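You operate a simulated robot arm through the tools that you are given. There is no shell and no other tool. Be economical: measure what you need, move in short steps, check, and stop when the job is done.

The job below is to be done with a simulated two-armed robot. You get a single attempt, and the scene is never put back.

Task
Take the lid off the powder tin on the wooden bench top and lay it down there. Then take the orange cap and leave it on the shelf under the wooden bench. Then fetch the wooden stirrer and stand it on the shelf under the wooden bench. Do these in the order given. Set down upright: wooden stirrer.

The check looks at the end state, three seconds after you hand in, the way a careful person would. Anything else that was tipped, shoved, dropped, spilled or broken makes it a failure. Lids that push on must go on centred and level and be pressed home; caps that screw on are set level and turned clockwise until they are tight.

Robot
Two 7-joint arms with fingered hands on one trunk that stands fixed in place. Base frame: the origin is at the foot of the trunk, x ahead of it, y to its left, z up; the work surface is at about z = 800. Lengths are in mm, angles in degrees, forces in N, time in s.
The left shoulder is at [70, 139, 1058], the right one opposite. With the tool pointing down near the work surface each hand reaches from about 460 to 840 mm from the base axis, measured 20 degrees to its own side. Payload 3.9 kg a hand.
Tool frame (each hand has its own): the origin (TCP) lies between the finger pads and is the grasp point; the fingertips stand 29 mm ahead of it; z points along the fingers, y is the line along which they close. Largest opening 100 mm; the body of the gripper starts 34 mm behind the TCP. The gripper is a hand of 5 fingers: y runs from the thumb to the fingers, the wrist lies at [-15, -105, -177] in the tool frame, and closing takes about 1.5 s.
Orientation is that of the tool frame in the base frame, as a unit quaternion [x, y, z, w]. With the fingers straight down and the wrist toward the robot, the tool's x, y and z point along [0, 1, 0], [1, 0, 0] and [0, 0, -1] of the base frame.

Tools
- The arms move only by the tool play_rows. It takes "left_moves", "right_moves" or both (then of equal length, played together; a hand with none holds still); each is a list of rows, each an object (a shift or turn left out is 0, a gripper value left out holds the last) with "linear": the shift along the tool's x, y, z in m, a list of three; "rotation": the turn, a rotation vector about the tool's x, y, z in degrees, a list of three. In form: [{"linear": [tx, ty, tz], "rotation": [rx, ry, rz]}, ...]. A call has 1 to 12 rows; each row is the pose to reach, as a shift and turn from the pose commanded when the call began, along the tool's axes at that moment. "left_fingers" and "right_fingers" are, for a hand that has rows, the closure, from 0 (fully open) to 1 (shut), set as the call begins (left out, the last holds). Rows are played at 5 a second. More than 50 mm and 8.6 degrees between two rows, or a gripper value outside its range, and nothing of the call is played. A pose out of reach is approached as far as the arm can. The call stops where the force on the tool passes 40 N (or 10 N more than at its start, if that is more) or the arm is blocked; 0.2 s more then pass. Each finger travels about 153 mm/s and halts on what it meets, pressing with about 23 N; the grip force reading is that of the motor and also rises with nothing between the fingers. The clock runs only during rows and for 0.2 s after the last one: add rows that repeat a pose to give the fingers time. The reply holds the time, the measured pose of the TCP, the force on the tool along the base axes, the opening and the grip force, in the units named above and with some noise, with the torque about the TCP (base axes, N m) and any sound that the robot's microphone picked up.
- Cameras (640 x 400 px; columns grow to the right, rows downward): "scene" is now at [125.1, 37.9, 1368.5]; the picture's right is [0.44, -0.90, 0.00], its down [-0.59, -0.29, -0.75] and it looks along [0.68, 0.33, -0.66] (base axes); focal length 343 px, centre (320, 200). "left" rides on the left gripper at [-66, -86, -121] in its tool frame; the picture's right is [-0.76, -0.31, 0.58], its down [0.59, -0.70, 0.40] and it looks along [0.28, 0.64, 0.71] (tool axes); focal length 247 px, centre (320, 200). "right" rides on the right gripper at [66, -86, -121] in its tool frame; the picture's right is [-0.76, 0.31, -0.58], its down [-0.59, -0.70, 0.40] and it looks along [-0.28, 0.64, 0.71] (tool axes); focal length 247 px, centre (320, 200).
- camera(camera): a new picture of that camera. The clock stands still meanwhile.
- raise_lower(by): slides the trunk up (or, below 0, down) by that many mm; the arms and the scene camera ride with it, the base frame stays. It gives what a move gives, with no picture.
- move_fingers(index, middle, ring, little, thumb_bend, thumb_turn, hand): sets how far each is bent, from 0 (flat) to 100 (curled in); at 30 the hand is open as for a grip, at 70 the pads meet at the TCP. One left out holds its place. A second passes; each finger stops where it meets its share of the squeeze, and holds until it gets a number again. A gripper value or a shape takes the hand back. It gives what a move gives, with no picture; readings hold the bend of each and the force on index, middle, ring, little, thumb and palm. thumb_turn goes from beside the hand (0) to across from the fingers (100), as for a grip.
- set_grasp(shape, hand): the hand has 5 fingers and takes this shape, open, in about a second: jaw (thumb against the fingers, like two jaws); tri (thumb and two fingers); tip (a fingertip pinch); poke (one finger out to press); point (the index stretched); flat (the hand flat); cup (the hand cupped); fist (a fist). The gripper value then closes the fingers along that shape, each until it touches; the sizes above hold for jaw. It gives what a move gives, with no picture.
- turn_head(pan, tilt): turns the head with the scene camera to pan (to the left, within 86 degrees either way) and tilt (down, from -29 to 69), counted from straight ahead of the robot. It gives what a move gives.
- pixel_to_xyz(camera, pixels): for up to 12 pixels [column, row] of the newest picture of that camera ("zoom" is the newest enlarged one), the place [x, y, z] in the base frame of the surface seen there, good to about 3 mm. The clock stands still meanwhile.
- inspect(camera, box): a new picture of the part [left, top, right, bottom] of that camera's present view, enlarged. The clock stands still meanwhile.
- finish_job(): hands the job in; it is judged then, once.

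Work in short steps. Measure before you move; look again where a grasp or a placing could have gone wrong, and mend it. You have 80 turns and 48 pictures in all, those below and enlarged ones among them. Open the grippers and draw the arms clear of the work before you hand the job in, unless the task says otherwise; then end with one line.

The tools are called after "Request:" as name(argument=value, ...) on one line, values as JSON. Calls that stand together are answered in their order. play_rows: Moves the arms, as the interface text tells. Its arguments: {"type":"object","properties":{"left_moves":{"type":"array","items":{"type":"object","properties":{"linear":{"type":"array","items":{"type":"number"}},"rotation":{"type":"array","items":{"type":"number"}}}}},"left_fingers":{"type":"number"},"right_moves":{"type":"array","items":{"type":"object","properties":{"linear":{"type":"array","items":{"type":"number"}},"rotation":{"type":"array","items":{"type":"number"}}}}},"right_fingers":{"type":"number"}},"required":[]} The other tools are called the same way: raise_lower (by) slides the trunk up or down; set_grasp (shape, hand) gives the hand a shape; move_fingers (index, middle, ring, little, thumb_bend, thumb_turn, hand) moves the fingers one by one; turn_head (pan, tilt) turns the head that bears the scene camera; camera (camera) takes a picture; pixel_to_xyz (camera, pixels) gives the place of the surface under pixels of a picture; inspect (camera, box) takes an enlarged picture of a part of a camera's view; finish_job () hands the job in.

At the start:

```text
t: 0.0
left_tcp_pos: [324.1, 416.3, 1154.8]
left_ee_rot: [0.538, 0.843, -0.001, 0.0]
left_ft_force: [0.1, 0.1, -0.7]
left_torque: [0.0, 0.02, 0.0]
left_finger_gap: 99.6
left_grip_force: 0.1
left_shape: jaw
left_bend: [30.0, 30.0, 30.0, 30.0, 30.0, 98.0]
left_finger forces: [0.0, 0.0, 0.0, 0.0, 0.0, 0.1]
right_tcp_pos: [512.4, 0.8, 1089.2]
right_ee_rot: [0.538, 0.843, 0.001, 0.001]
right_ft_force: [-0.1, 0.3, -0.3]
right_torque: [0.03, 0.02, -0.02]
right_finger_gap: 99.9
right_grip_force: 0.1
right_shape: jaw
right_bend: [30.0, 30.0, 30.0, 30.0, 30.0, 98.0]
right_finger forces: [0.0, 0.1, 0.0, 0.0, 0.0, 0.0]
trunk travel left (down, up): [-700.0, 140.0]
head pan, tilt: [26.1, 41.2]
```

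scene: 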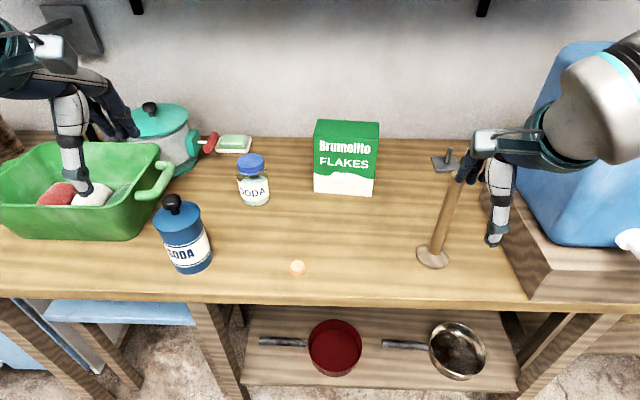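
right: 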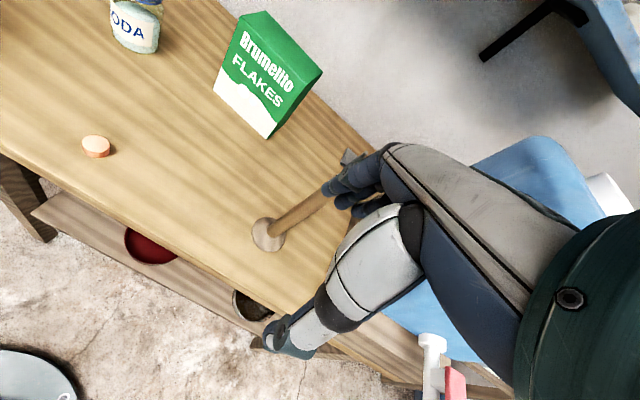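
left: 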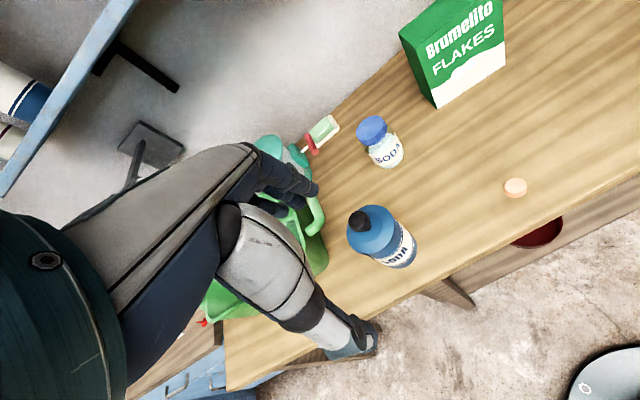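

I start with closer looks at the two SODA containers and the right side with the stirrer.

Request:
inspect(camera="scene", box=[140, 130, 320, 290])

Request:
pixel_to_xyz(camera="scene", pixels=[[172, 203], [182, 225], [192, 270], [252, 162], [255, 203], [298, 267], [434, 258], [432, 248], [445, 220], [250, 345], [390, 375], [480, 380]])

Request:
inspect(camera="scene", box=[200, 240, 540, 400])

```text
2.50 times, centred on (230, 210) of scene
```

zoom: 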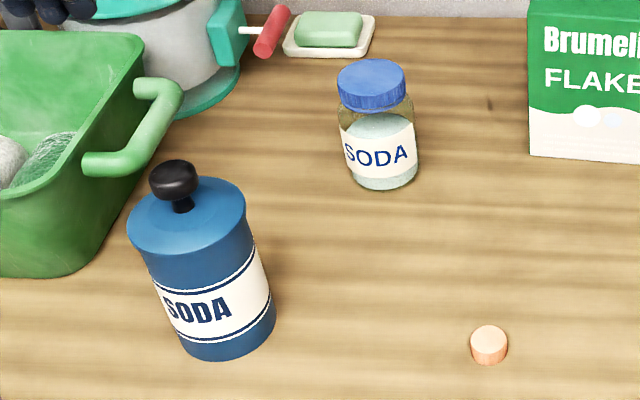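

```text
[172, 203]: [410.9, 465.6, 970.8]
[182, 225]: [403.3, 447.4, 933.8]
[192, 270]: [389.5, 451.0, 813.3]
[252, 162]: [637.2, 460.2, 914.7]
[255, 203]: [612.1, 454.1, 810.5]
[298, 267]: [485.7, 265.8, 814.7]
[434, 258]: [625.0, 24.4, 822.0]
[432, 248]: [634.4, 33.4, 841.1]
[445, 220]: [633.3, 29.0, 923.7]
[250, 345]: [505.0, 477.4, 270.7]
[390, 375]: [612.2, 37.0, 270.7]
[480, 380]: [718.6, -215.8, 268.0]
```

```text
1.88 times, centred on (370, 320) of scene
```

zoom: 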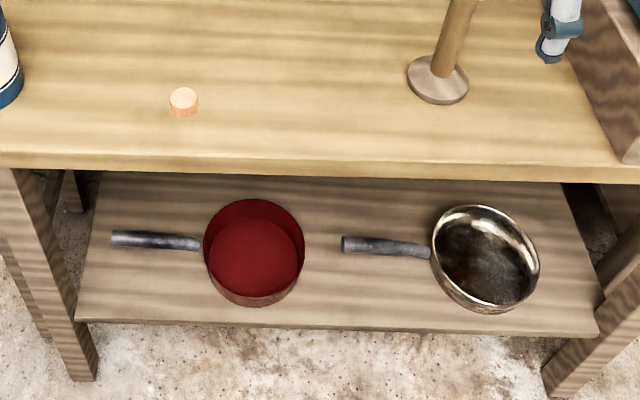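

The blue tin with the black knob is the powder tin (lid disc with knob), and the jar is different. I look at the stirrer top and measure shelf and bench edges.

Request:
inspect(camera="scene", box=[400, 110, 540, 280])

Request:
pixel_to_xyz(camera="scene", pixels=[[455, 180], [447, 152], [445, 168], [250, 299], [400, 302], [244, 384], [515, 388], [255, 312], [495, 315], [380, 320], [262, 340], [335, 325]])

Request:
pixel_to_xyz(camera="scene", pixels=[[335, 368], [310, 345], [360, 345], [384, 344], [457, 325], [430, 355], [485, 355], [175, 250], [208, 240], [160, 230], [201, 220], [180, 212]])

```text
2.35 times, centred on (470, 195) of scene
```

zoom: 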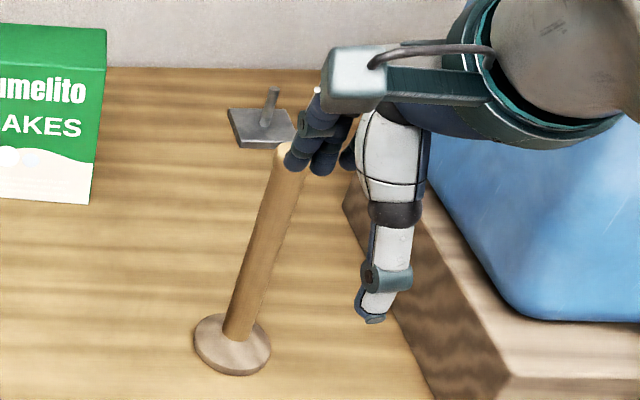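

```text
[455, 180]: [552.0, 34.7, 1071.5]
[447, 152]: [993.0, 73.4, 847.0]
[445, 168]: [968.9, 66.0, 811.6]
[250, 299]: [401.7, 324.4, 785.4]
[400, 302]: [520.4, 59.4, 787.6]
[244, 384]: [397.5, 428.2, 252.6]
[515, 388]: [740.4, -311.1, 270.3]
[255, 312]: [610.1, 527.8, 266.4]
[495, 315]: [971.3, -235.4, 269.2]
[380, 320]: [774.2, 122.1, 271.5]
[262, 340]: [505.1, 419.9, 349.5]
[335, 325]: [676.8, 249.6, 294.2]
```

```text
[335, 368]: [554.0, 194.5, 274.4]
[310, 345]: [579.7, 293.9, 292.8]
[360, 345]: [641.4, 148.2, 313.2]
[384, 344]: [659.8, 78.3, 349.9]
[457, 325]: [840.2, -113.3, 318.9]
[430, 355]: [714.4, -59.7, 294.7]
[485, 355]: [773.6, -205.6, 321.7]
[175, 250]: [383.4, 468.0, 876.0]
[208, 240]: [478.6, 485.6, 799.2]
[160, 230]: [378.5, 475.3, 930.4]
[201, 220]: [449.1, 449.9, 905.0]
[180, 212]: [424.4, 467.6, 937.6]
```

Bench runs parallel to the hands' current tool axes (tool y into the bench). Now a close view of the lid knob to measure it.

Request:
inspect(camera="scene", box=[145, 185, 225, 235])

Request:
inspect(camera="left", box=[300, 180, 460, 280])

```text
8.00 times, centred on (185, 210) of scene
```

zoom: 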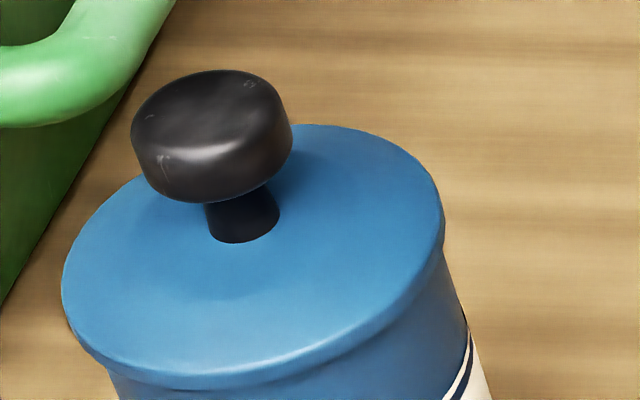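

```text
4.00 times, centred on (380, 230) of left
```

zoom: 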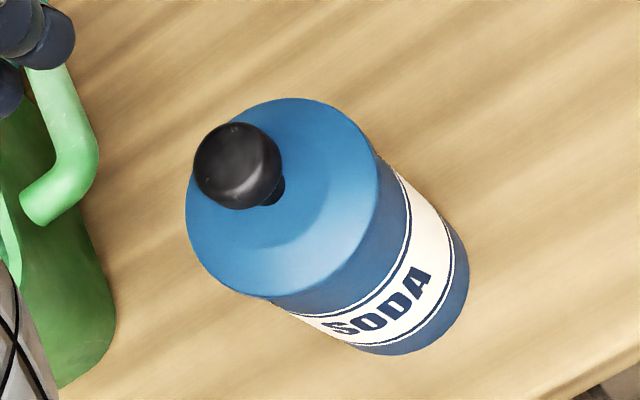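

Measuring knob top, stem base and lid rim in the left zoomed picture.

Request:
pixel_to_xyz(camera="zoom", pixels=[[235, 158], [205, 165], [262, 150], [268, 200], [280, 190], [292, 105], [370, 190], [265, 290], [195, 215], [300, 240], [330, 160]])

Request:
pixel_to_xyz(camera="left", pixels=[[515, 182], [516, 189], [505, 188], [526, 188], [325, 215], [300, 190]])

```text
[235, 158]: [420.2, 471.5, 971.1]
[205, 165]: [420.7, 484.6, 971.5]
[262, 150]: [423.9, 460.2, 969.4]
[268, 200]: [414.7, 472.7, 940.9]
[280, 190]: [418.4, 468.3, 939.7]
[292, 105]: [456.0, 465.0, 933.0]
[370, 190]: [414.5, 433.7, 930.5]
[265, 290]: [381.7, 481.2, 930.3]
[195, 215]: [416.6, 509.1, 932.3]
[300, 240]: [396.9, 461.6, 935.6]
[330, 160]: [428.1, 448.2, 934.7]
```

```text
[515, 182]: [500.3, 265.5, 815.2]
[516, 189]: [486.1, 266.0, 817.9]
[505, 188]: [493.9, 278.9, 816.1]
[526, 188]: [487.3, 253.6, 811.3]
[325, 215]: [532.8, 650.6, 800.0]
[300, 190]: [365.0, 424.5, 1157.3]
```

Lid centre/knob axis ≈ (419, 471), knob z 951–971. I move the left hand above it, then down to TCP z ≈ 1015 and look.

Request:
play_rows(left_moves=[{"linear": [0.005, 0.04, 0]}, {"linear": [0.01, 0.08, 0]}, {"linear": [0.01, 0.109, 0]}, {"linear": [0.01, 0.109, 0.04]}, {"linear": [0.01, 0.109, 0.08]}, {"linear": [0.01, 0.109, 0.12]}, {"linear": [0.01, 0.109, 0.14]}, {"linear": [0.01, 0.109, 0.14]}])

Request:
camera(camera="left")

Request:
camera(camera="scene")

```text
t: 1.8
left_tcp_pos: [420.2, 470.9, 1014.6]
left_ee_rot: [0.538, 0.843, 0.0, 0.0]
left_ft_force: [0.2, -0.7, -0.2]
left_torque: [0.0, -0.03, 0.01]
left_finger_gap: 99.9
left_grip_force: 0.1
left_shape: jaw
left_bend: [30.0, 30.0, 30.0, 30.0, 30.0, 98.0]
left_finger forces: [0.0, 0.0, 0.0, 0.0, 0.0, 0.0]
right_tcp_pos: [512.3, 0.2, 1089.5]
right_ee_rot: [0.538, 0.843, 0.001, 0.0]
right_ft_force: [-0.3, -0.5, -1.1]
right_torque: [0.0, 0.0, 0.0]
right_finger_gap: 99.7
right_grip_force: 0.0
right_shape: jaw
right_bend: [30.0, 30.0, 30.0, 30.0, 30.0, 98.0]
right_finger forces: [0.0, 0.0, 0.0, 0.1, 0.0, 0.1]
trunk travel left (down, up): [-700.0, 140.0]
head pan, tilt: [26.1, 41.2]
```

```text
39 pictures are left
```

left: 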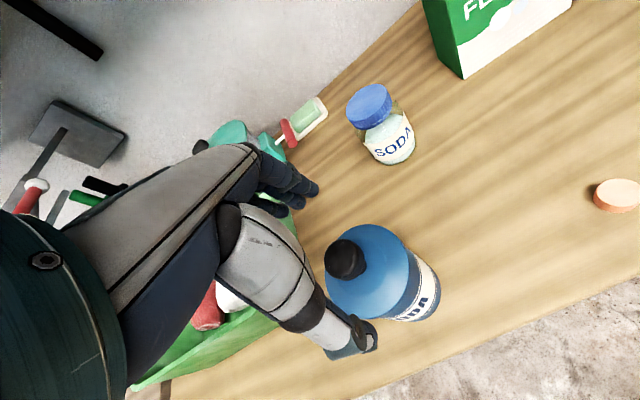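

```text
38 pictures are left
```

scene: 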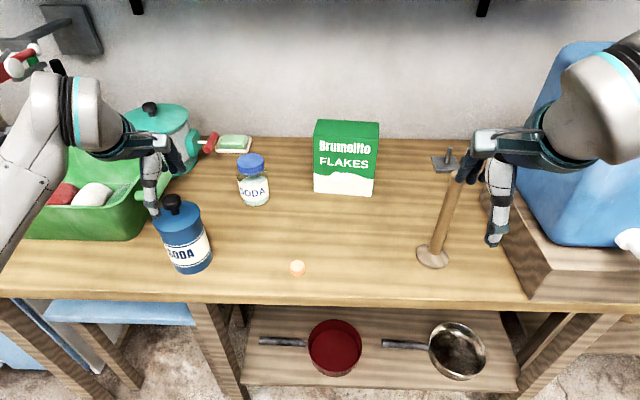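

The knob at (348,258) in the left picture sits exactly on the TCP axis. I descend to z ≈ 972 and close.

Request:
play_rows(left_moves=[{"linear": [0, 0, 0.022]}, {"linear": [0, 0, 0.043]}, {"linear": [0, 0, 0.043]}], left_fingers=0)

Request:
play_rows(left_moves=[{}, {}, {}, {}, {}, {}, {}, {}, {}], left_fingers=1)

Request:
inspect(camera="scene", box=[100, 120, 260, 280])

```text
t: 2.6
left_tcp_pos: [420.5, 469.2, 972.8]
left_ee_rot: [0.538, 0.843, 0.0, 0.0]
left_ft_force: [-0.2, 0.2, -0.1]
left_torque: [0.01, 0.0, 0.01]
left_finger_gap: 99.9
left_grip_force: 0.1
left_shape: jaw
left_bend: [30.0, 30.0, 30.0, 30.0, 30.0, 98.0]
left_finger forces: [0.0, 0.0, 0.0, 0.1, 0.0, 0.0]
right_tcp_pos: [512.5, 0.8, 1089.7]
right_ee_rot: [0.538, 0.843, 0.001, 0.0]
right_ft_force: [-0.3, -0.3, 0.1]
right_torque: [-0.02, 0.02, 0.01]
right_finger_gap: 100.0
right_grip_force: 0.1
right_shape: jaw
right_bend: [30.0, 30.0, 30.0, 30.0, 30.0, 98.0]
right_finger forces: [0.1, 0.1, 0.1, 0.1, 0.1, 0.1]
trunk travel left (down, up): [-700.0, 140.0]
head pan, tilt: [26.1, 41.2]
```

```text
t: 4.6
left_tcp_pos: [419.7, 471.7, 972.2]
left_ee_rot: [0.538, 0.843, 0.001, 0.0]
left_ft_force: [0.1, 1.3, -3.5]
left_torque: [0.04, 0.01, -0.03]
left_finger_gap: 21.4
left_grip_force: 22.9
left_shape: jaw
left_bend: [56.0, 57.0, 72.0, 61.0, 74.0, 100.0]
left_finger forces: [10.5, 6.7, 0.0, 0.0, 16.7, 0.0]
right_tcp_pos: [511.7, -0.6, 1089.7]
right_ee_rot: [0.538, 0.843, 0.001, 0.001]
right_ft_force: [0.2, 0.3, -0.4]
right_torque: [0.02, 0.01, 0.01]
right_finger_gap: 99.8
right_grip_force: 0.1
right_shape: jaw
right_bend: [30.0, 30.0, 30.0, 30.0, 30.0, 98.0]
right_finger forces: [0.0, 0.0, 0.0, 0.0, 0.0, 0.1]
trunk travel left (down, up): [-700.0, 140.0]
head pan, tilt: [26.1, 41.2]
```

```text
2.50 times, centred on (180, 200) of scene
```

zoom: 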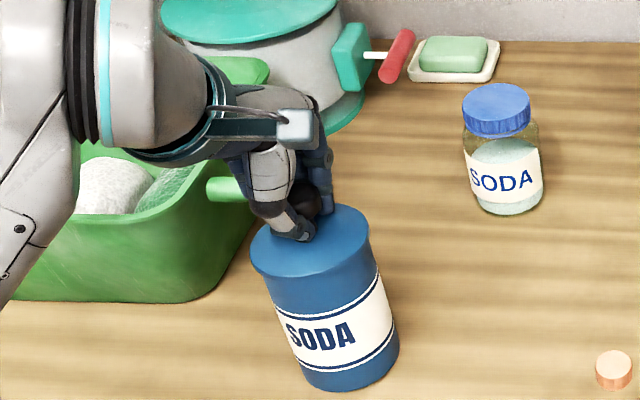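

Index, middle and thumb hold the knob (10.5/6.7/16.7 N). I lift slowly by 30 mm.

Request:
play_rows(left_moves=[{"linear": [0, 0, -0.004]}, {"linear": [0, 0, -0.008]}, {"linear": [0, 0, -0.015]}, {"linear": [0, 0, -0.022]}, {"linear": [0, 0, -0.03]}, {"linear": [0, 0, -0.03]}])

Request:
inspect(camera="scene", box=[100, 120, 260, 280])

```text
t: 6.0
left_tcp_pos: [419.6, 470.5, 1001.5]
left_ee_rot: [0.538, 0.843, 0.0, 0.0]
left_ft_force: [0.1, 0.5, -3.1]
left_torque: [0.01, 0.0, -0.01]
left_finger_gap: 21.3
left_grip_force: 23.0
left_shape: jaw
left_bend: [56.0, 57.0, 72.0, 61.0, 74.0, 100.0]
left_finger forces: [10.7, 6.7, 0.0, 0.0, 16.5, 0.1]
right_tcp_pos: [513.2, 0.6, 1090.3]
right_ee_rot: [0.538, 0.843, 0.0, 0.001]
right_ft_force: [-0.5, -0.2, 0.2]
right_torque: [-0.01, 0.01, 0.03]
right_finger_gap: 100.0
right_grip_force: 0.0
right_shape: jaw
right_bend: [30.0, 30.0, 30.0, 30.0, 30.0, 98.0]
right_finger forces: [0.0, 0.0, 0.0, 0.0, 0.0, 0.1]
trunk travel left (down, up): [-700.0, 140.0]
head pan, tilt: [26.1, 41.2]
```

```text
2.50 times, centred on (180, 200) of scene
```

zoom: 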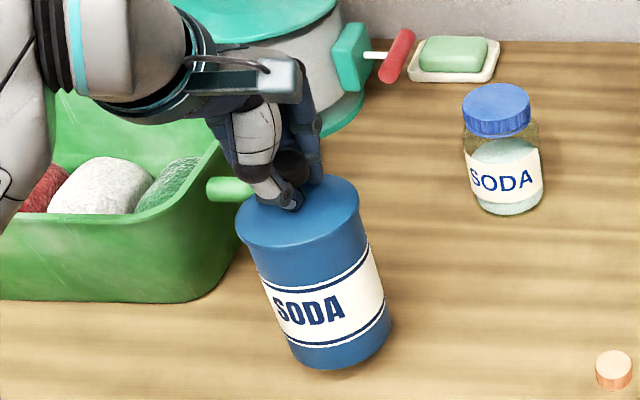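

The whole tin came up with the lid (bottom off the bench): the lid is tight and needs a second hand. I carry the tin, upright, over the cap to a clear spot at about (535, 214), reachable by both hands, and set it down.

Request:
play_rows(left_moves=[{"linear": [0, 0, -0.02]}, {"linear": [0, 0, -0.04]}, {"linear": [-0.03, 0, -0.04]}, {"linear": [-0.065, 0, -0.04]}, {"linear": [-0.1, 0, -0.04]}, {"linear": [-0.135, 0, -0.04]}, {"linear": [-0.17, 0, -0.04]}, {"linear": [-0.205, -0.001, -0.04]}, {"linear": [-0.24, -0.002, -0.04]}, {"linear": [-0.265, -0.003, -0.04]}, {"linear": [-0.281, -0.003, -0.04]}, {"linear": [-0.281, -0.003, -0.04]}])

Request:
play_rows(left_moves=[{"linear": [0, 0, 0.02]}, {"linear": [0, 0, 0.04]}, {"linear": [0, 0, 0.055]}, {"linear": [0, 0, 0.063]}, {"linear": [0, 0, 0.067]}, {"linear": [0, 0, 0.067]}])

Request:
camera(camera="scene")

```text
t: 8.6
left_tcp_pos: [378.0, 359.7, 1002.4]
left_ee_rot: [0.538, 0.843, 0.0, 0.0]
left_ft_force: [0.5, 0.1, -3.0]
left_torque: [0.02, -0.01, 0.0]
left_finger_gap: 21.8
left_grip_force: 22.7
left_shape: jaw
left_bend: [74.0, 57.0, 72.0, 61.0, 75.0, 100.0]
left_finger forces: [11.0, 6.8, 0.1, 0.0, 15.7, 0.0]
left hand out of reach, approached as far as the arm can: row 4, 5, 6, 7, 8, 9, 10, 11, 12
right_tcp_pos: [513.4, 0.3, 1089.5]
right_ee_rot: [0.539, 0.843, 0.001, 0.001]
right_ft_force: [-1.4, 0.1, 0.6]
right_torque: [-0.01, 0.01, -0.01]
right_finger_gap: 99.8
right_grip_force: 0.0
right_shape: jaw
right_bend: [30.0, 30.0, 30.0, 30.0, 30.0, 98.0]
right_finger forces: [0.0, 0.1, 0.1, 0.1, 0.1, 0.0]
trunk travel left (down, up): [-700.0, 140.0]
head pan, tilt: [26.1, 41.2]
```

```text
t: 9.4
left_tcp_pos: [384.4, 362.4, 962.0]
left_ee_rot: [0.536, 0.844, 0.013, 0.007]
left_ft_force: [2.4, -6.3, 31.4]
left_torque: [-0.23, -0.33, -0.03]
left_finger_gap: 18.9
left_grip_force: 22.9
left_shape: jaw
left_bend: [76.0, 76.0, 72.0, 61.0, 80.0, 100.0]
left_finger forces: [38.9, 5.7, 0.1, 0.1, 2.7, 0.0]
left hand out of reach, approached as far as the arm can: row 3, 4
right_tcp_pos: [510.8, -2.5, 1090.0]
right_ee_rot: [0.539, 0.842, 0.002, 0.001]
right_ft_force: [0.2, -0.2, 0.0]
right_torque: [-0.02, 0.03, 0.0]
right_finger_gap: 99.6
right_grip_force: 0.1
right_shape: jaw
right_bend: [30.0, 30.0, 30.0, 30.0, 30.0, 98.0]
right_finger forces: [0.1, 0.1, 0.0, 0.0, 0.1, 0.1]
trunk travel left (down, up): [-700.0, 140.0]
head pan, tilt: [26.1, 41.2]
stopped in row 4 (left hand): the force on the tool passed its limit at 48 N (the readings are from after the stop); the commanded pose is now the measured one
```

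```text
35 pictures are left
```

scene: 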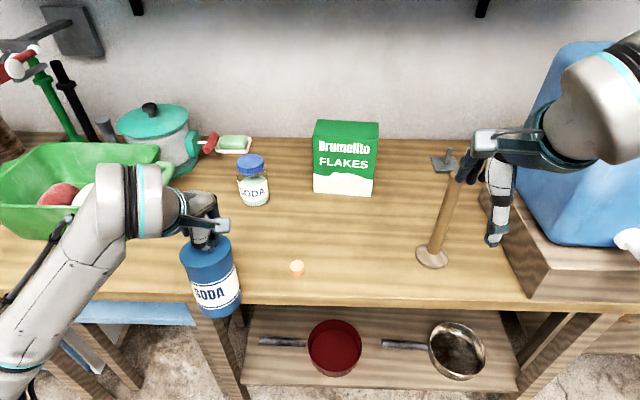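

The arm ran short of reach (elbow configuration) and the tin is at the bench edge. I lift it gently straight up and look.

Request:
play_rows(left_moves=[{"linear": [0, 0, -0.008]}, {"linear": [0, 0, -0.016]}, {"linear": [0, 0, -0.024]}, {"linear": [0, 0, -0.03]}, {"linear": [0, 0, -0.03]}])

Request:
inspect(camera="scene", box=[120, 180, 280, 340])

```text
t: 10.6
left_tcp_pos: [384.4, 363.5, 986.0]
left_ee_rot: [0.538, 0.843, 0.007, 0.005]
left_ft_force: [0.0, -0.5, -3.2]
left_torque: [-0.03, -0.07, 0.01]
left_finger_gap: 19.0
left_grip_force: 23.2
left_shape: jaw
left_bend: [75.0, 60.0, 72.0, 61.0, 80.0, 100.0]
left_finger forces: [0.4, 3.9, 0.0, 0.1, 2.5, 0.0]
right_tcp_pos: [512.5, -0.7, 1088.2]
right_ee_rot: [0.538, 0.843, 0.0, 0.001]
right_ft_force: [-0.3, 0.7, -0.2]
right_torque: [0.01, 0.0, -0.01]
right_finger_gap: 99.8
right_grip_force: 0.0
right_shape: jaw
right_bend: [30.0, 30.0, 30.0, 30.0, 30.0, 98.0]
right_finger forces: [0.1, 0.0, 0.0, 0.1, 0.0, 0.1]
trunk travel left (down, up): [-700.0, 140.0]
head pan, tilt: [26.1, 41.2]
```

```text
2.50 times, centred on (200, 260) of scene
```

zoom: 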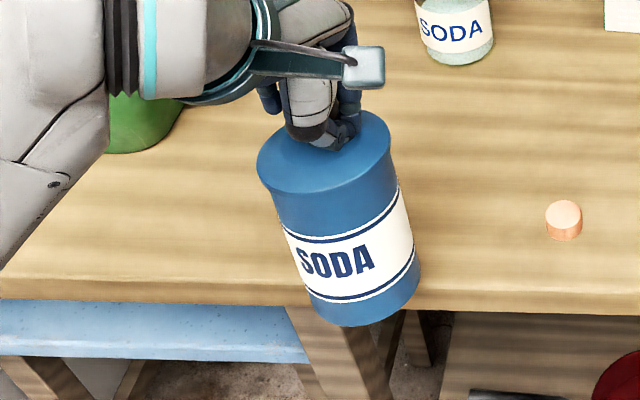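

Tin still held (3 N), fingers hooked under the knob. I bring it back over the bench (74 mm inward), slightly up.

Request:
play_rows(left_moves=[{"linear": [0, 0.01, -0.012]}, {"linear": [0, 0.025, -0.016]}, {"linear": [0, 0.045, -0.016]}, {"linear": [0, 0.063, -0.016]}, {"linear": [0, 0.074, -0.016]}, {"linear": [0, 0.074, -0.016]}])

```text
t: 12.0
left_tcp_pos: [418.1, 416.7, 999.0]
left_ee_rot: [0.537, 0.844, 0.008, 0.005]
left_ft_force: [-0.4, 1.2, -3.3]
left_torque: [0.0, -0.05, -0.03]
left_finger_gap: 18.3
left_grip_force: 22.9
left_shape: jaw
left_bend: [75.0, 60.0, 72.0, 61.0, 80.0, 100.0]
left_finger forces: [0.1, 3.4, 0.1, 0.0, 2.3, 0.0]
left hand out of reach, approached as far as the arm can: row 1, 2, 3, 4, 5, 6
right_tcp_pos: [512.7, -0.3, 1089.3]
right_ee_rot: [0.538, 0.843, 0.001, -0.001]
right_ft_force: [-0.2, 0.8, -0.5]
right_torque: [-0.02, 0.02, -0.03]
right_finger_gap: 99.8
right_grip_force: 0.1
right_shape: jaw
right_bend: [30.0, 30.0, 30.0, 30.0, 30.0, 98.0]
right_finger forces: [0.0, 0.0, 0.0, 0.0, 0.1, 0.0]
trunk travel left (down, up): [-700.0, 140.0]
head pan, tilt: [26.1, 41.2]
```

The wrist limit is the yaw; I turn the hand about the vertical (+24°, toward straight ahead) at the commanded place and see if it is reached.

Request:
play_rows(left_moves=[{"rotation": [0, 0, 4]}, {"rotation": [0, 0, 8]}, {"rotation": [0, 0, 12]}, {"rotation": [0, 0, 16]}, {"rotation": [0, 0, 20]}, {"rotation": [0, 0, 24]}, {"rotation": [0, 0, 24]}, {"rotation": [0, 0, 24]}])

```text
t: 13.8
left_tcp_pos: [418.7, 415.8, 998.7]
left_ee_rot: [0.701, 0.713, 0.008, 0.004]
left_ft_force: [-0.8, -0.7, -2.6]
left_torque: [-0.04, -0.05, 0.0]
left_finger_gap: 18.6
left_grip_force: 22.8
left_shape: jaw
left_bend: [75.0, 60.0, 72.0, 61.0, 80.0, 100.0]
left_finger forces: [0.0, 3.3, 0.0, 0.0, 2.3, 0.0]
right_tcp_pos: [511.5, 1.2, 1089.2]
right_ee_rot: [0.538, 0.843, 0.0, 0.0]
right_ft_force: [0.4, 0.8, 0.1]
right_torque: [0.0, 0.01, -0.01]
right_finger_gap: 99.9
right_grip_force: 0.1
right_shape: jaw
right_bend: [30.0, 30.0, 30.0, 30.0, 30.0, 98.0]
right_finger forces: [0.0, 0.0, 0.0, 0.0, 0.0, 0.1]
trunk travel left (down, up): [-700.0, 140.0]
head pan, tilt: [26.1, 41.2]
```

Reached now. I go up 25 mm, forward to x≈535, then partway right, checking for reach.

Request:
play_rows(left_moves=[{"linear": [0, 0, -0.015]}, {"linear": [0, 0.02, -0.025]}, {"linear": [0, 0.05, -0.025]}, {"linear": [0, 0.08, -0.025]}, {"linear": [0, 0.105, -0.025]}, {"linear": [-0.01, 0.116, -0.025]}, {"linear": [-0.03, 0.116, -0.025]}, {"linear": [-0.06, 0.116, -0.025]}, {"linear": [-0.09, 0.116, -0.025]}, {"linear": [-0.1, 0.116, -0.025]}, {"linear": [-0.1, 0.116, -0.025]}])

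```text
t: 16.2
left_tcp_pos: [546.9, 320.6, 1036.2]
left_ee_rot: [0.701, 0.713, 0.007, -0.001]
left_ft_force: [0.8, -0.3, -3.5]
left_torque: [0.01, -0.04, 0.01]
left_finger_gap: 18.3
left_grip_force: 23.1
left_shape: jaw
left_bend: [75.0, 61.0, 72.0, 61.0, 80.0, 100.0]
left_finger forces: [0.1, 2.5, 0.0, 0.0, 0.8, 0.1]
left hand out of reach, approached as far as the arm can: row 6, 7, 8, 9, 10, 11
right_tcp_pos: [512.4, -0.4, 1088.6]
right_ee_rot: [0.538, 0.843, 0.0, 0.001]
right_ft_force: [0.8, 0.0, 0.3]
right_torque: [-0.01, -0.01, 0.01]
right_finger_gap: 99.8
right_grip_force: 0.0
right_shape: jaw
right_bend: [30.0, 30.0, 30.0, 30.0, 30.0, 98.0]
right_finger forces: [0.0, 0.0, 0.1, 0.0, 0.1, 0.0]
trunk travel left (down, up): [-700.0, 140.0]
head pan, tilt: [26.1, 41.2]
```

Again a wrist limit; turning the hand further inward (another 24°) at the commanded place.

Request:
play_rows(left_moves=[{"rotation": [0, 0, 4]}, {"rotation": [0, 0, 8]}, {"rotation": [0, 0, 12]}, {"rotation": [0, 0, 16]}, {"rotation": [0, 0, 20]}, {"rotation": [0, 0, 24]}, {"rotation": [0, 0, 24]}, {"rotation": [0, 0, 24]}])

Request:
camera(camera="scene")

```text
t: 18.0
left_tcp_pos: [545.7, 320.5, 1036.2]
left_ee_rot: [0.834, 0.552, 0.008, 0.001]
left_ft_force: [0.3, -0.3, -2.4]
left_torque: [-0.04, -0.02, 0.02]
left_finger_gap: 18.5
left_grip_force: 22.6
left_shape: jaw
left_bend: [75.0, 61.0, 72.0, 61.0, 80.0, 100.0]
left_finger forces: [0.0, 2.3, 0.2, 0.0, 0.8, 0.0]
right_tcp_pos: [513.0, 1.0, 1089.4]
right_ee_rot: [0.538, 0.843, 0.001, 0.001]
right_ft_force: [-0.6, -0.5, -0.8]
right_torque: [-0.02, 0.02, 0.02]
right_finger_gap: 99.9
right_grip_force: 0.1
right_shape: jaw
right_bend: [30.0, 30.0, 30.0, 30.0, 30.0, 98.0]
right_finger forces: [0.0, 0.0, 0.0, 0.0, 0.0, 0.0]
trunk travel left (down, up): [-700.0, 140.0]
head pan, tilt: [26.1, 41.2]
```

```text
33 pictures are left
```

scene: 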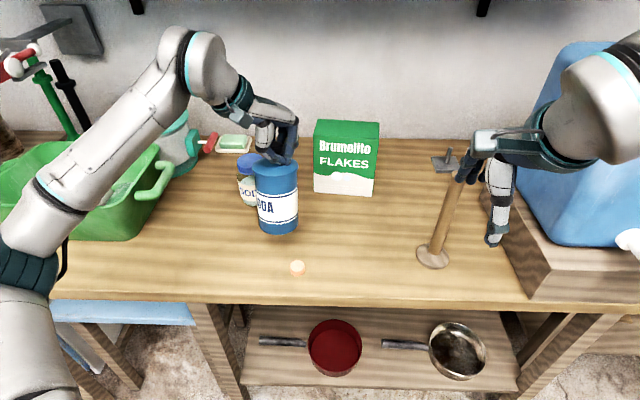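

Tin hangs level above the bench. Try a move to about (560, 235) with this yaw.

Request:
play_rows(left_moves=[{"linear": [-0.015, 0.009, 0]}, {"linear": [-0.03, 0.018, 0]}, {"linear": [-0.045, 0.028, 0]}, {"linear": [-0.06, 0.037, 0]}, {"linear": [-0.073, 0.046, 0]}, {"linear": [-0.073, 0.046, 0]}])

```text
t: 19.4
left_tcp_pos: [560.1, 235.7, 1036.2]
left_ee_rot: [0.834, 0.552, 0.008, 0.001]
left_ft_force: [-0.8, 0.0, -3.2]
left_torque: [-0.05, -0.04, 0.0]
left_finger_gap: 18.4
left_grip_force: 23.3
left_shape: jaw
left_bend: [75.0, 61.0, 72.0, 61.0, 80.0, 100.0]
left_finger forces: [0.0, 2.2, 0.3, 0.0, 0.4, 0.0]
right_tcp_pos: [512.5, -0.2, 1090.1]
right_ee_rot: [0.538, 0.843, 0.001, 0.001]
right_ft_force: [-0.2, -0.5, 0.3]
right_torque: [0.01, 0.0, -0.03]
right_finger_gap: 99.9
right_grip_force: 0.0
right_shape: jaw
right_bend: [30.0, 30.0, 30.0, 30.0, 30.0, 98.0]
right_finger forces: [0.0, 0.0, 0.0, 0.1, 0.0, 0.0]
trunk travel left (down, up): [-700.0, 140.0]
head pan, tilt: [26.1, 41.2]
```

Reached. I look closely to measure the tin's bottom height and tilt.

Request:
inspect(camera="scene", box=[240, 90, 400, 290])

Request:
inspect(camera="right", box=[0, 0, 320, 200])

```text
2.00 times, centred on (320, 190) of scene
```

zoom: 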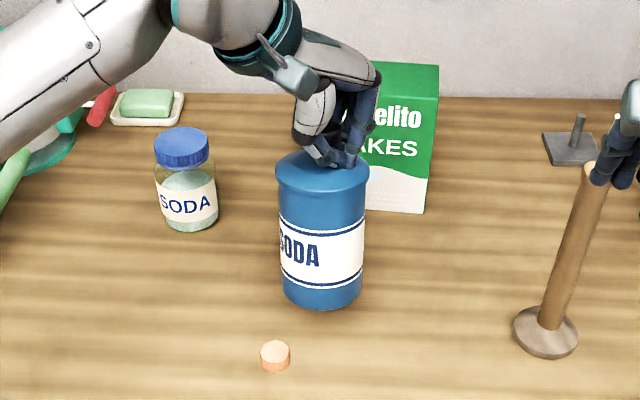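

```text
2.00 times, centred on (160, 100) of right
```

zoom: 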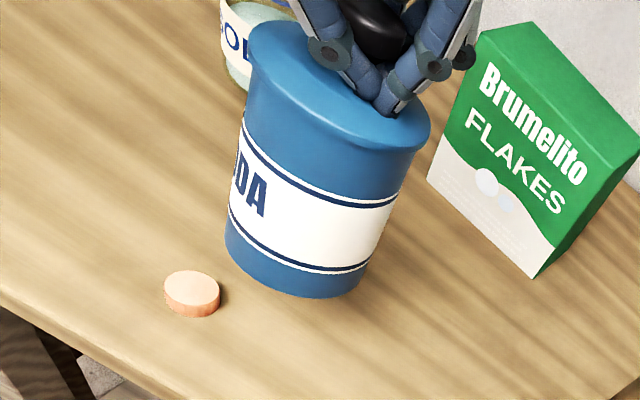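

Request:
pixel_to_xyz(camera="zoom", pixels=[[290, 293], [228, 250], [365, 285], [340, 140], [300, 60], [420, 120], [270, 60], [200, 290]])

```text
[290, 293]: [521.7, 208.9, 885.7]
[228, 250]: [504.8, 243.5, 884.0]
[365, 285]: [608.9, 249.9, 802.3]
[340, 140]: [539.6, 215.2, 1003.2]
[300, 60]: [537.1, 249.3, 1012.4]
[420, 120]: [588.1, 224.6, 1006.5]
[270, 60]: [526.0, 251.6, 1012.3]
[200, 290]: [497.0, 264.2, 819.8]
```

The tin bottom is ≈ 70 mm above the bench. Lower 60 mm, then feel for contact.

Request:
play_rows(left_moves=[{"linear": [0, 0, 0.02]}, {"linear": [0, 0, 0.04]}, {"linear": [0, 0, 0.055]}, {"linear": [0, 0, 0.06]}, {"linear": [0, 0, 0.06]}])

Request:
play_rows(left_moves=[{"linear": [0, 0, 0.004]}, {"linear": [0, 0, 0.006]}, {"linear": [0, 0, 0.008]}, {"linear": [0, 0, 0.008]}])

```text
t: 20.6
left_tcp_pos: [562.5, 236.9, 976.1]
left_ee_rot: [0.834, 0.552, 0.008, 0.001]
left_ft_force: [0.0, 0.7, -3.3]
left_torque: [-0.05, -0.03, -0.02]
left_finger_gap: 18.4
left_grip_force: 23.0
left_shape: jaw
left_bend: [75.0, 61.0, 72.0, 61.0, 80.0, 100.0]
left_finger forces: [0.0, 2.1, 0.2, 0.0, 0.4, 0.0]
right_tcp_pos: [512.5, 1.2, 1091.2]
right_ee_rot: [0.538, 0.843, 0.001, 0.001]
right_ft_force: [0.0, -0.6, -0.3]
right_torque: [0.0, 0.02, 0.0]
right_finger_gap: 99.7
right_grip_force: 0.0
right_shape: jaw
right_bend: [30.0, 30.0, 30.0, 30.0, 30.0, 98.0]
right_finger forces: [0.0, 0.0, 0.0, 0.1, 0.0, 0.0]
trunk travel left (down, up): [-700.0, 140.0]
head pan, tilt: [26.1, 41.2]
```

```text
t: 21.6
left_tcp_pos: [561.5, 237.0, 967.2]
left_ee_rot: [0.834, 0.552, 0.008, 0.001]
left_ft_force: [0.0, 0.4, -3.0]
left_torque: [-0.02, -0.02, -0.02]
left_finger_gap: 18.4
left_grip_force: 22.9
left_shape: jaw
left_bend: [75.0, 75.0, 72.0, 61.0, 80.0, 100.0]
left_finger forces: [0.0, 2.2, 0.3, 0.1, 0.4, 0.1]
right_tcp_pos: [512.6, -0.0, 1088.2]
right_ee_rot: [0.538, 0.843, 0.0, 0.0]
right_ft_force: [-0.4, -0.4, -0.6]
right_torque: [0.05, -0.01, -0.01]
right_finger_gap: 100.0
right_grip_force: 0.0
right_shape: jaw
right_bend: [30.0, 30.0, 30.0, 30.0, 30.0, 98.0]
right_finger forces: [0.0, 0.0, 0.0, 0.1, 0.1, 0.0]
trunk travel left (down, up): [-700.0, 140.0]
head pan, tilt: [26.1, 41.2]
```

Request:
play_rows(left_moves=[{"linear": [0, 0, 0.003]}, {"linear": [0, 0, 0.006]}, {"linear": [0, 0, 0.006]}])

```text
t: 22.4
left_tcp_pos: [560.8, 234.4, 965.0]
left_ee_rot: [0.834, 0.552, 0.01, 0.003]
left_ft_force: [-1.1, -2.5, 8.5]
left_torque: [-0.14, -0.15, -0.03]
left_finger_gap: 18.3
left_grip_force: 23.5
left_shape: jaw
left_bend: [75.0, 76.0, 72.0, 61.0, 80.0, 100.0]
left_finger forces: [16.6, 2.2, 0.1, 0.0, 1.3, 0.0]
right_tcp_pos: [510.8, 0.0, 1090.8]
right_ee_rot: [0.539, 0.842, 0.001, 0.001]
right_ft_force: [0.0, -0.1, 0.5]
right_torque: [-0.03, 0.0, 0.0]
right_finger_gap: 99.8
right_grip_force: 0.1
right_shape: jaw
right_bend: [30.0, 30.0, 30.0, 30.0, 30.0, 98.0]
right_finger forces: [0.1, 0.1, 0.0, 0.0, 0.0, 0.0]
trunk travel left (down, up): [-700.0, 140.0]
head pan, tilt: [26.1, 41.2]
```

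The tin now stands on the bench (contact at z≈965). Next I turn the right hand so its fingers point horizontally leftward, backing off from the stirrer, to grip the tin body from the front-right.

Request:
play_rows(right_moves=[{"linear": [0.004, -0.006, 0], "rotation": [0, 7.5, 0]}, {"linear": [0.008, -0.012, 0], "rotation": [0, 15, 0]}, {"linear": [0.012, -0.018, 0], "rotation": [0, 22.5, 0]}, {"linear": [0.016, -0.024, 0.01], "rotation": [0, 30, 0]}, {"linear": [0.02, -0.03, 0.02], "rotation": [0, 37.5, 0]}, {"linear": [0.024, -0.036, 0.03], "rotation": [0, 45, 0]}, {"linear": [0.028, -0.042, 0.04], "rotation": [0, 52.5, 0]}, {"linear": [0.032, -0.048, 0.05], "rotation": [0, 60, 0]}, {"linear": [0.036, -0.054, 0.06], "rotation": [0, 67.5, 0]}, {"linear": [0.04, -0.06, 0.07], "rotation": [0, 75, 0]}, {"linear": [0.045, -0.06, 0.08], "rotation": [0, 82.5, 0]}, {"linear": [0.05, -0.06, 0.08], "rotation": [0, 90, 0]}])

Request:
camera(camera="scene")

```text
t: 25.0
left_tcp_pos: [558.9, 234.6, 963.7]
left_ee_rot: [0.834, 0.552, 0.01, 0.002]
left_ft_force: [-1.8, -4.7, 16.7]
left_torque: [-0.29, -0.14, -0.06]
left_finger_gap: 18.6
left_grip_force: 23.0
left_shape: jaw
left_bend: [75.0, 76.0, 72.0, 61.0, 80.0, 100.0]
left_finger forces: [23.8, 2.6, 0.1, 0.0, 1.4, 0.1]
right_tcp_pos: [433.9, 18.7, 1010.4]
right_ee_rot: [0.378, 0.597, 0.384, -0.595]
right_ft_force: [0.3, -0.6, -0.8]
right_torque: [0.01, 0.01, -0.02]
right_finger_gap: 99.9
right_grip_force: 0.1
right_shape: jaw
right_bend: [30.0, 30.0, 30.0, 30.0, 30.0, 98.0]
right_finger forces: [0.1, 0.0, 0.0, 0.1, 0.0, 0.0]
trunk travel left (down, up): [-700.0, 140.0]
head pan, tilt: [26.1, 41.2]
```

```text
30 pictures are left
```

scene: 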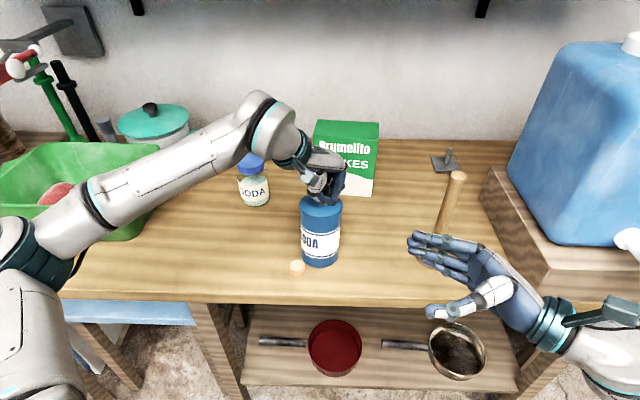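

Works well. I measure the tin's actual place and the stirrer's top.

Request:
pixel_to_xyz(camera="scene", pixels=[[305, 230], [320, 232], [337, 228], [318, 262], [304, 255], [335, 255], [310, 200], [458, 172], [456, 180], [439, 230], [297, 268], [440, 255]])

Request:
play_rows(left_moves=[{"linear": [0, 0, -0.002]}, {"linear": [0, 0, -0.002]}], right_moves=[{"rotation": [-7, 0, 0]}, {"rotation": [-14, 0, 0]}])

```text
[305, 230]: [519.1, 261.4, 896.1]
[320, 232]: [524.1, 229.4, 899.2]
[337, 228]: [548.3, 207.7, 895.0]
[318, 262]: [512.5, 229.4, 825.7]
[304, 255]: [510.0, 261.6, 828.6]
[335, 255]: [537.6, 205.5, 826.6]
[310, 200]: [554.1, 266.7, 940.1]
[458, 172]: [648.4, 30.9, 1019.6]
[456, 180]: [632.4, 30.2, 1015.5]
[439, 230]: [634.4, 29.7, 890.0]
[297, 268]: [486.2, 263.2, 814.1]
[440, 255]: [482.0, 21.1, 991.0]
```

```text
t: 25.6
left_tcp_pos: [559.3, 236.5, 964.0]
left_ee_rot: [0.833, 0.553, 0.009, 0.0]
left_ft_force: [-1.5, -2.8, 9.4]
left_torque: [-0.17, -0.11, -0.04]
left_finger_gap: 18.5
left_grip_force: 23.6
left_shape: jaw
left_bend: [75.0, 76.0, 72.0, 61.0, 80.0, 100.0]
left_finger forces: [18.1, 2.7, 0.0, 0.0, 1.0, 0.0]
right_tcp_pos: [435.0, 19.6, 1009.1]
right_ee_rot: [0.448, 0.546, 0.453, -0.544]
right_ft_force: [0.7, 0.3, -0.6]
right_torque: [0.0, 0.01, 0.03]
right_finger_gap: 99.7
right_grip_force: 0.0
right_shape: jaw
right_bend: [30.0, 30.0, 30.0, 30.0, 30.0, 98.0]
right_finger forces: [0.0, 0.0, 0.0, 0.1, 0.2, 0.1]
trunk travel left (down, up): [-700.0, 140.0]
head pan, tilt: [26.1, 41.2]
```

The tin leans a little (top toward +x by ≈9°, standing on its far edge). I ease the left hand back 15 mm so it sits flat, and continue turning the right hand.

Request:
play_rows(left_moves=[{"linear": [-0.0015, -0.0035, -0.001]}, {"linear": [-0.003, -0.007, -0.001]}, {"linear": [-0.0045, -0.0105, -0.001]}, {"linear": [-0.006, -0.014, -0.001]}, {"linear": [-0.006, -0.014, -0.001]}], right_moves=[{"rotation": [-7, 0, 0]}, {"rotation": [-14, 0, 0]}, {"rotation": [-21, 0, 0]}, {"rotation": [-28, 0, 0]}, {"rotation": [-31, 0, 0]}])

Request:
inspect(camera="scene", box=[220, 130, 420, 290])

```text
t: 26.8
left_tcp_pos: [546.5, 236.6, 963.5]
left_ee_rot: [0.834, 0.552, 0.008, 0.001]
left_ft_force: [0.9, 0.3, -2.9]
left_torque: [-0.07, -0.07, -0.02]
left_finger_gap: 18.4
left_grip_force: 23.0
left_shape: jaw
left_bend: [75.0, 76.0, 72.0, 61.0, 80.0, 100.0]
left_finger forces: [0.0, 2.2, 0.1, 0.0, 0.3, 0.0]
right_tcp_pos: [439.6, 21.3, 1007.9]
right_ee_rot: [0.542, 0.454, 0.543, -0.453]
right_ft_force: [0.1, 0.7, -0.2]
right_torque: [-0.02, 0.01, 0.03]
right_finger_gap: 99.9
right_grip_force: 0.0
right_shape: jaw
right_bend: [30.0, 30.0, 30.0, 30.0, 30.0, 98.0]
right_finger forces: [0.0, 0.0, 0.1, 0.0, 0.1, 0.0]
right hand out of reach, approached as far as the arm can: row 4, 5
trunk travel left (down, up): [-700.0, 140.0]
head pan, tilt: [26.1, 41.2]
```

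```text
2.50 times, centred on (320, 210) of scene
```

zoom: 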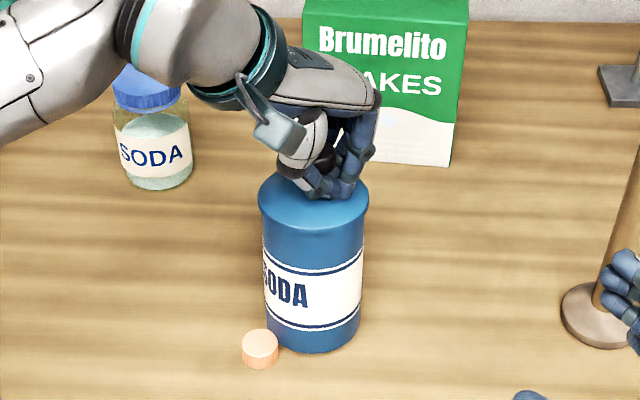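

The tin hangs freely again and is close to the cap. I lift 5 mm, move away from it, lower to touch, and then open so that it settles flat.

Request:
play_rows(left_moves=[{"linear": [0, 0, -0.005]}, {"linear": [0, 0.012, -0.005]}, {"linear": [0, 0.025, -0.005]}, {"linear": [-0.005, 0.035, -0.005]}, {"linear": [-0.005, 0.035, -0.005]}, {"linear": [-0.005, 0.035, -0.002]}, {"linear": [-0.005, 0.035, 0.0]}, {"linear": [-0.005, 0.035, 0.001]}, {"linear": [-0.005, 0.035, 0.001]}])

```text
t: 28.8
left_tcp_pos: [575.1, 217.8, 965.4]
left_ee_rot: [0.834, 0.552, 0.009, 0.001]
left_ft_force: [-0.7, -0.3, 1.4]
left_torque: [-0.03, -0.04, -0.04]
left_finger_gap: 18.3
left_grip_force: 22.7
left_shape: jaw
left_bend: [75.0, 76.0, 72.0, 61.0, 80.0, 100.0]
left_finger forces: [0.1, 2.0, 0.0, 0.0, 0.4, 0.1]
right_tcp_pos: [440.0, 20.4, 1008.9]
right_ee_rot: [0.542, 0.455, 0.542, -0.454]
right_ft_force: [1.0, 0.2, 0.2]
right_torque: [0.04, 0.03, 0.01]
right_finger_gap: 100.0
right_grip_force: 0.1
right_shape: jaw
right_bend: [30.0, 30.0, 30.0, 30.0, 30.0, 98.0]
right_finger forces: [0.0, 0.1, 0.0, 0.0, 0.0, 0.0]
trunk travel left (down, up): [-700.0, 140.0]
head pan, tilt: [26.1, 41.2]
```

Touching the bench (+1.4 N). I open the left hand partly so the tin settles.

Request:
play_rows(left_moves=[{}, {}, {}, {}, {}, {}], left_fingers=0.35)

Request:
inspect(camera="scene", box=[220, 130, 420, 290])

Request:
pixel_to_xyz(camera="zoom", pixels=[[320, 310], [260, 350]])

```text
t: 30.2
left_tcp_pos: [576.2, 218.2, 963.9]
left_ee_rot: [0.834, 0.552, 0.009, 0.0]
left_ft_force: [-0.2, -0.2, -0.5]
left_torque: [-0.01, 0.02, -0.02]
left_finger_gap: 64.9
left_grip_force: 0.0
left_shape: jaw
left_bend: [41.0, 37.0, 27.0, 43.0, 30.0, 99.0]
left_finger forces: [0.0, 0.0, 0.0, 0.0, 0.0, 0.1]
right_tcp_pos: [440.6, 22.2, 1008.6]
right_ee_rot: [0.541, 0.454, 0.543, -0.454]
right_ft_force: [-1.1, -0.7, -0.6]
right_torque: [0.01, 0.0, -0.01]
right_finger_gap: 99.8
right_grip_force: 0.0
right_shape: jaw
right_bend: [30.0, 30.0, 30.0, 30.0, 30.0, 98.0]
right_finger forces: [0.1, 0.1, 0.0, 0.0, 0.0, 0.0]
trunk travel left (down, up): [-700.0, 140.0]
head pan, tilt: [26.1, 41.2]
```

```text
2.50 times, centred on (320, 210) of scene
```

zoom: 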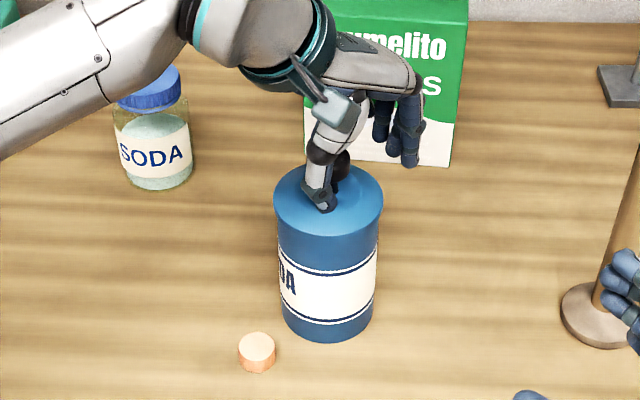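

```text
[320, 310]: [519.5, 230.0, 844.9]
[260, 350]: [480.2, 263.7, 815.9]
```

The tin stands upright. Measuring its lid and body for the right-hand grip.

Request:
pixel_to_xyz(camera="zoom", pixels=[[277, 205], [380, 205], [300, 228], [355, 228], [285, 300], [372, 300], [325, 332], [290, 180], [345, 170], [370, 185], [375, 235], [282, 240]])

```text
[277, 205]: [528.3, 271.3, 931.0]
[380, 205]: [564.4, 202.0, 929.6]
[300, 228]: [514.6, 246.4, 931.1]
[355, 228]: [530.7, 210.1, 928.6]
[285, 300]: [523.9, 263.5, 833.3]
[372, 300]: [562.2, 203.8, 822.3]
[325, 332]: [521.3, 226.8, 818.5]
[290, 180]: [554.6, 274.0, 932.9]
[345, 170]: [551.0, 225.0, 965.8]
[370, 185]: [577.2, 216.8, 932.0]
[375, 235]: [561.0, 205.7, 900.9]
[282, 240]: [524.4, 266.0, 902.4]
```

Tin axis ≈ (550, 238). I lower the right hand to z≈870 and bring it to a pre-grasp 100 mm short of the tin.

Request:
play_rows(right_moves=[{"linear": [-0.035, 0.005, 0.01]}, {"linear": [-0.07, 0.01, 0.02]}, {"linear": [-0.105, 0.015, 0.03]}, {"linear": [-0.14, 0.02, 0.04]}, {"linear": [-0.14, 0.025, 0.065]}, {"linear": [-0.14, 0.03, 0.09]}, {"linear": [-0.14, 0.033, 0.12]}, {"linear": [-0.14, 0.033, 0.145]}, {"linear": [-0.14, 0.033, 0.145]}])

Request:
camera(camera="scene")

```text
t: 32.2
left_tcp_pos: [575.4, 217.6, 963.6]
left_ee_rot: [0.834, 0.551, 0.008, 0.001]
left_ft_force: [0.8, -0.5, -0.1]
left_torque: [0.01, -0.03, 0.02]
left_finger_gap: 64.6
left_grip_force: 0.0
left_shape: jaw
left_bend: [41.0, 37.0, 27.0, 43.0, 30.0, 99.0]
left_finger forces: [0.0, 0.0, 0.0, 0.0, 0.1, 0.1]
right_tcp_pos: [495.4, 156.7, 869.2]
right_ee_rot: [0.541, 0.454, 0.543, -0.453]
right_ft_force: [-0.6, -0.4, -0.5]
right_torque: [0.0, 0.04, -0.01]
right_finger_gap: 100.0
right_grip_force: 0.0
right_shape: jaw
right_bend: [30.0, 30.0, 30.0, 30.0, 30.0, 98.0]
right_finger forces: [0.0, 0.0, 0.0, 0.0, 0.0, 0.0]
trunk travel left (down, up): [-700.0, 140.0]
head pan, tilt: [26.1, 41.2]
```

```text
27 pictures are left
```

scene: 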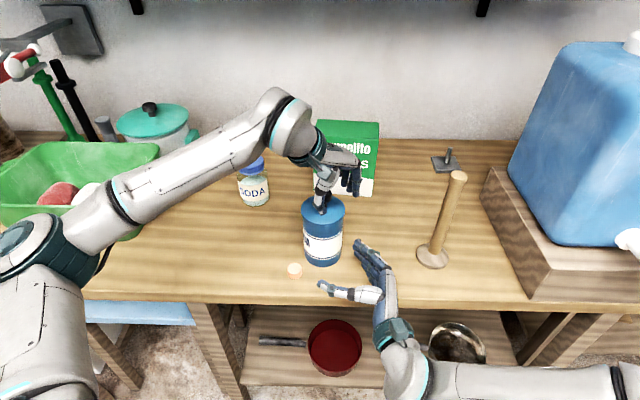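

Right hand is placed well: I shift 40 mm toward the far side, rise 6 mm, then advance 88 mm to straddle the tin.

Request:
play_rows(right_moves=[{"linear": [0.003, 0.02, 0]}, {"linear": [0.006, 0.04, 0]}, {"linear": [0.006, 0.04, 0.02]}, {"linear": [0.006, 0.04, 0.04]}, {"linear": [0.006, 0.04, 0.06]}, {"linear": [0.006, 0.04, 0.075]}, {"linear": [0.006, 0.04, 0.088]}, {"linear": [0.006, 0.04, 0.088]}])

Request:
inspect(camera="scene", box=[220, 130, 420, 290])

```text
t: 34.0
left_tcp_pos: [575.9, 218.0, 964.0]
left_ee_rot: [0.834, 0.551, 0.009, 0.001]
left_ft_force: [0.3, -0.8, -1.1]
left_torque: [0.0, 0.0, 0.0]
left_finger_gap: 65.0
left_grip_force: 0.1
left_shape: jaw
left_bend: [41.0, 37.0, 27.0, 43.0, 30.0, 99.0]
left_finger forces: [0.1, 0.1, 0.0, 0.1, 0.0, 0.1]
right_tcp_pos: [547.9, 237.9, 875.4]
right_ee_rot: [0.541, 0.454, 0.543, -0.454]
right_ft_force: [0.9, 0.4, 0.2]
right_torque: [-0.02, -0.01, 0.01]
right_finger_gap: 99.9
right_grip_force: 0.0
right_shape: jaw
right_bend: [30.0, 30.0, 30.0, 30.0, 30.0, 98.0]
right_finger forces: [0.8, 0.0, 0.0, 0.1, 0.1, 0.0]
trunk travel left (down, up): [-700.0, 140.0]
head pan, tilt: [26.1, 41.2]
```

```text
2.50 times, centred on (320, 210) of scene
```

zoom: 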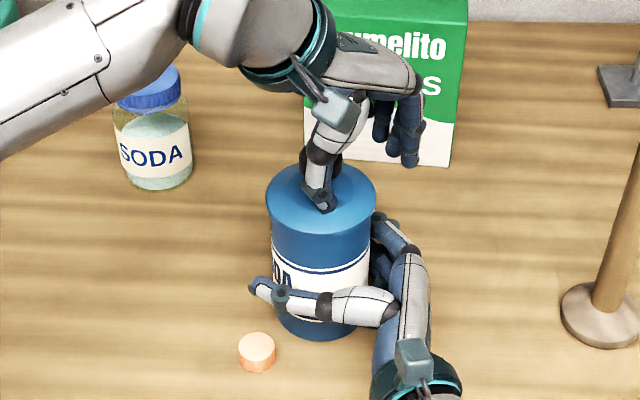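

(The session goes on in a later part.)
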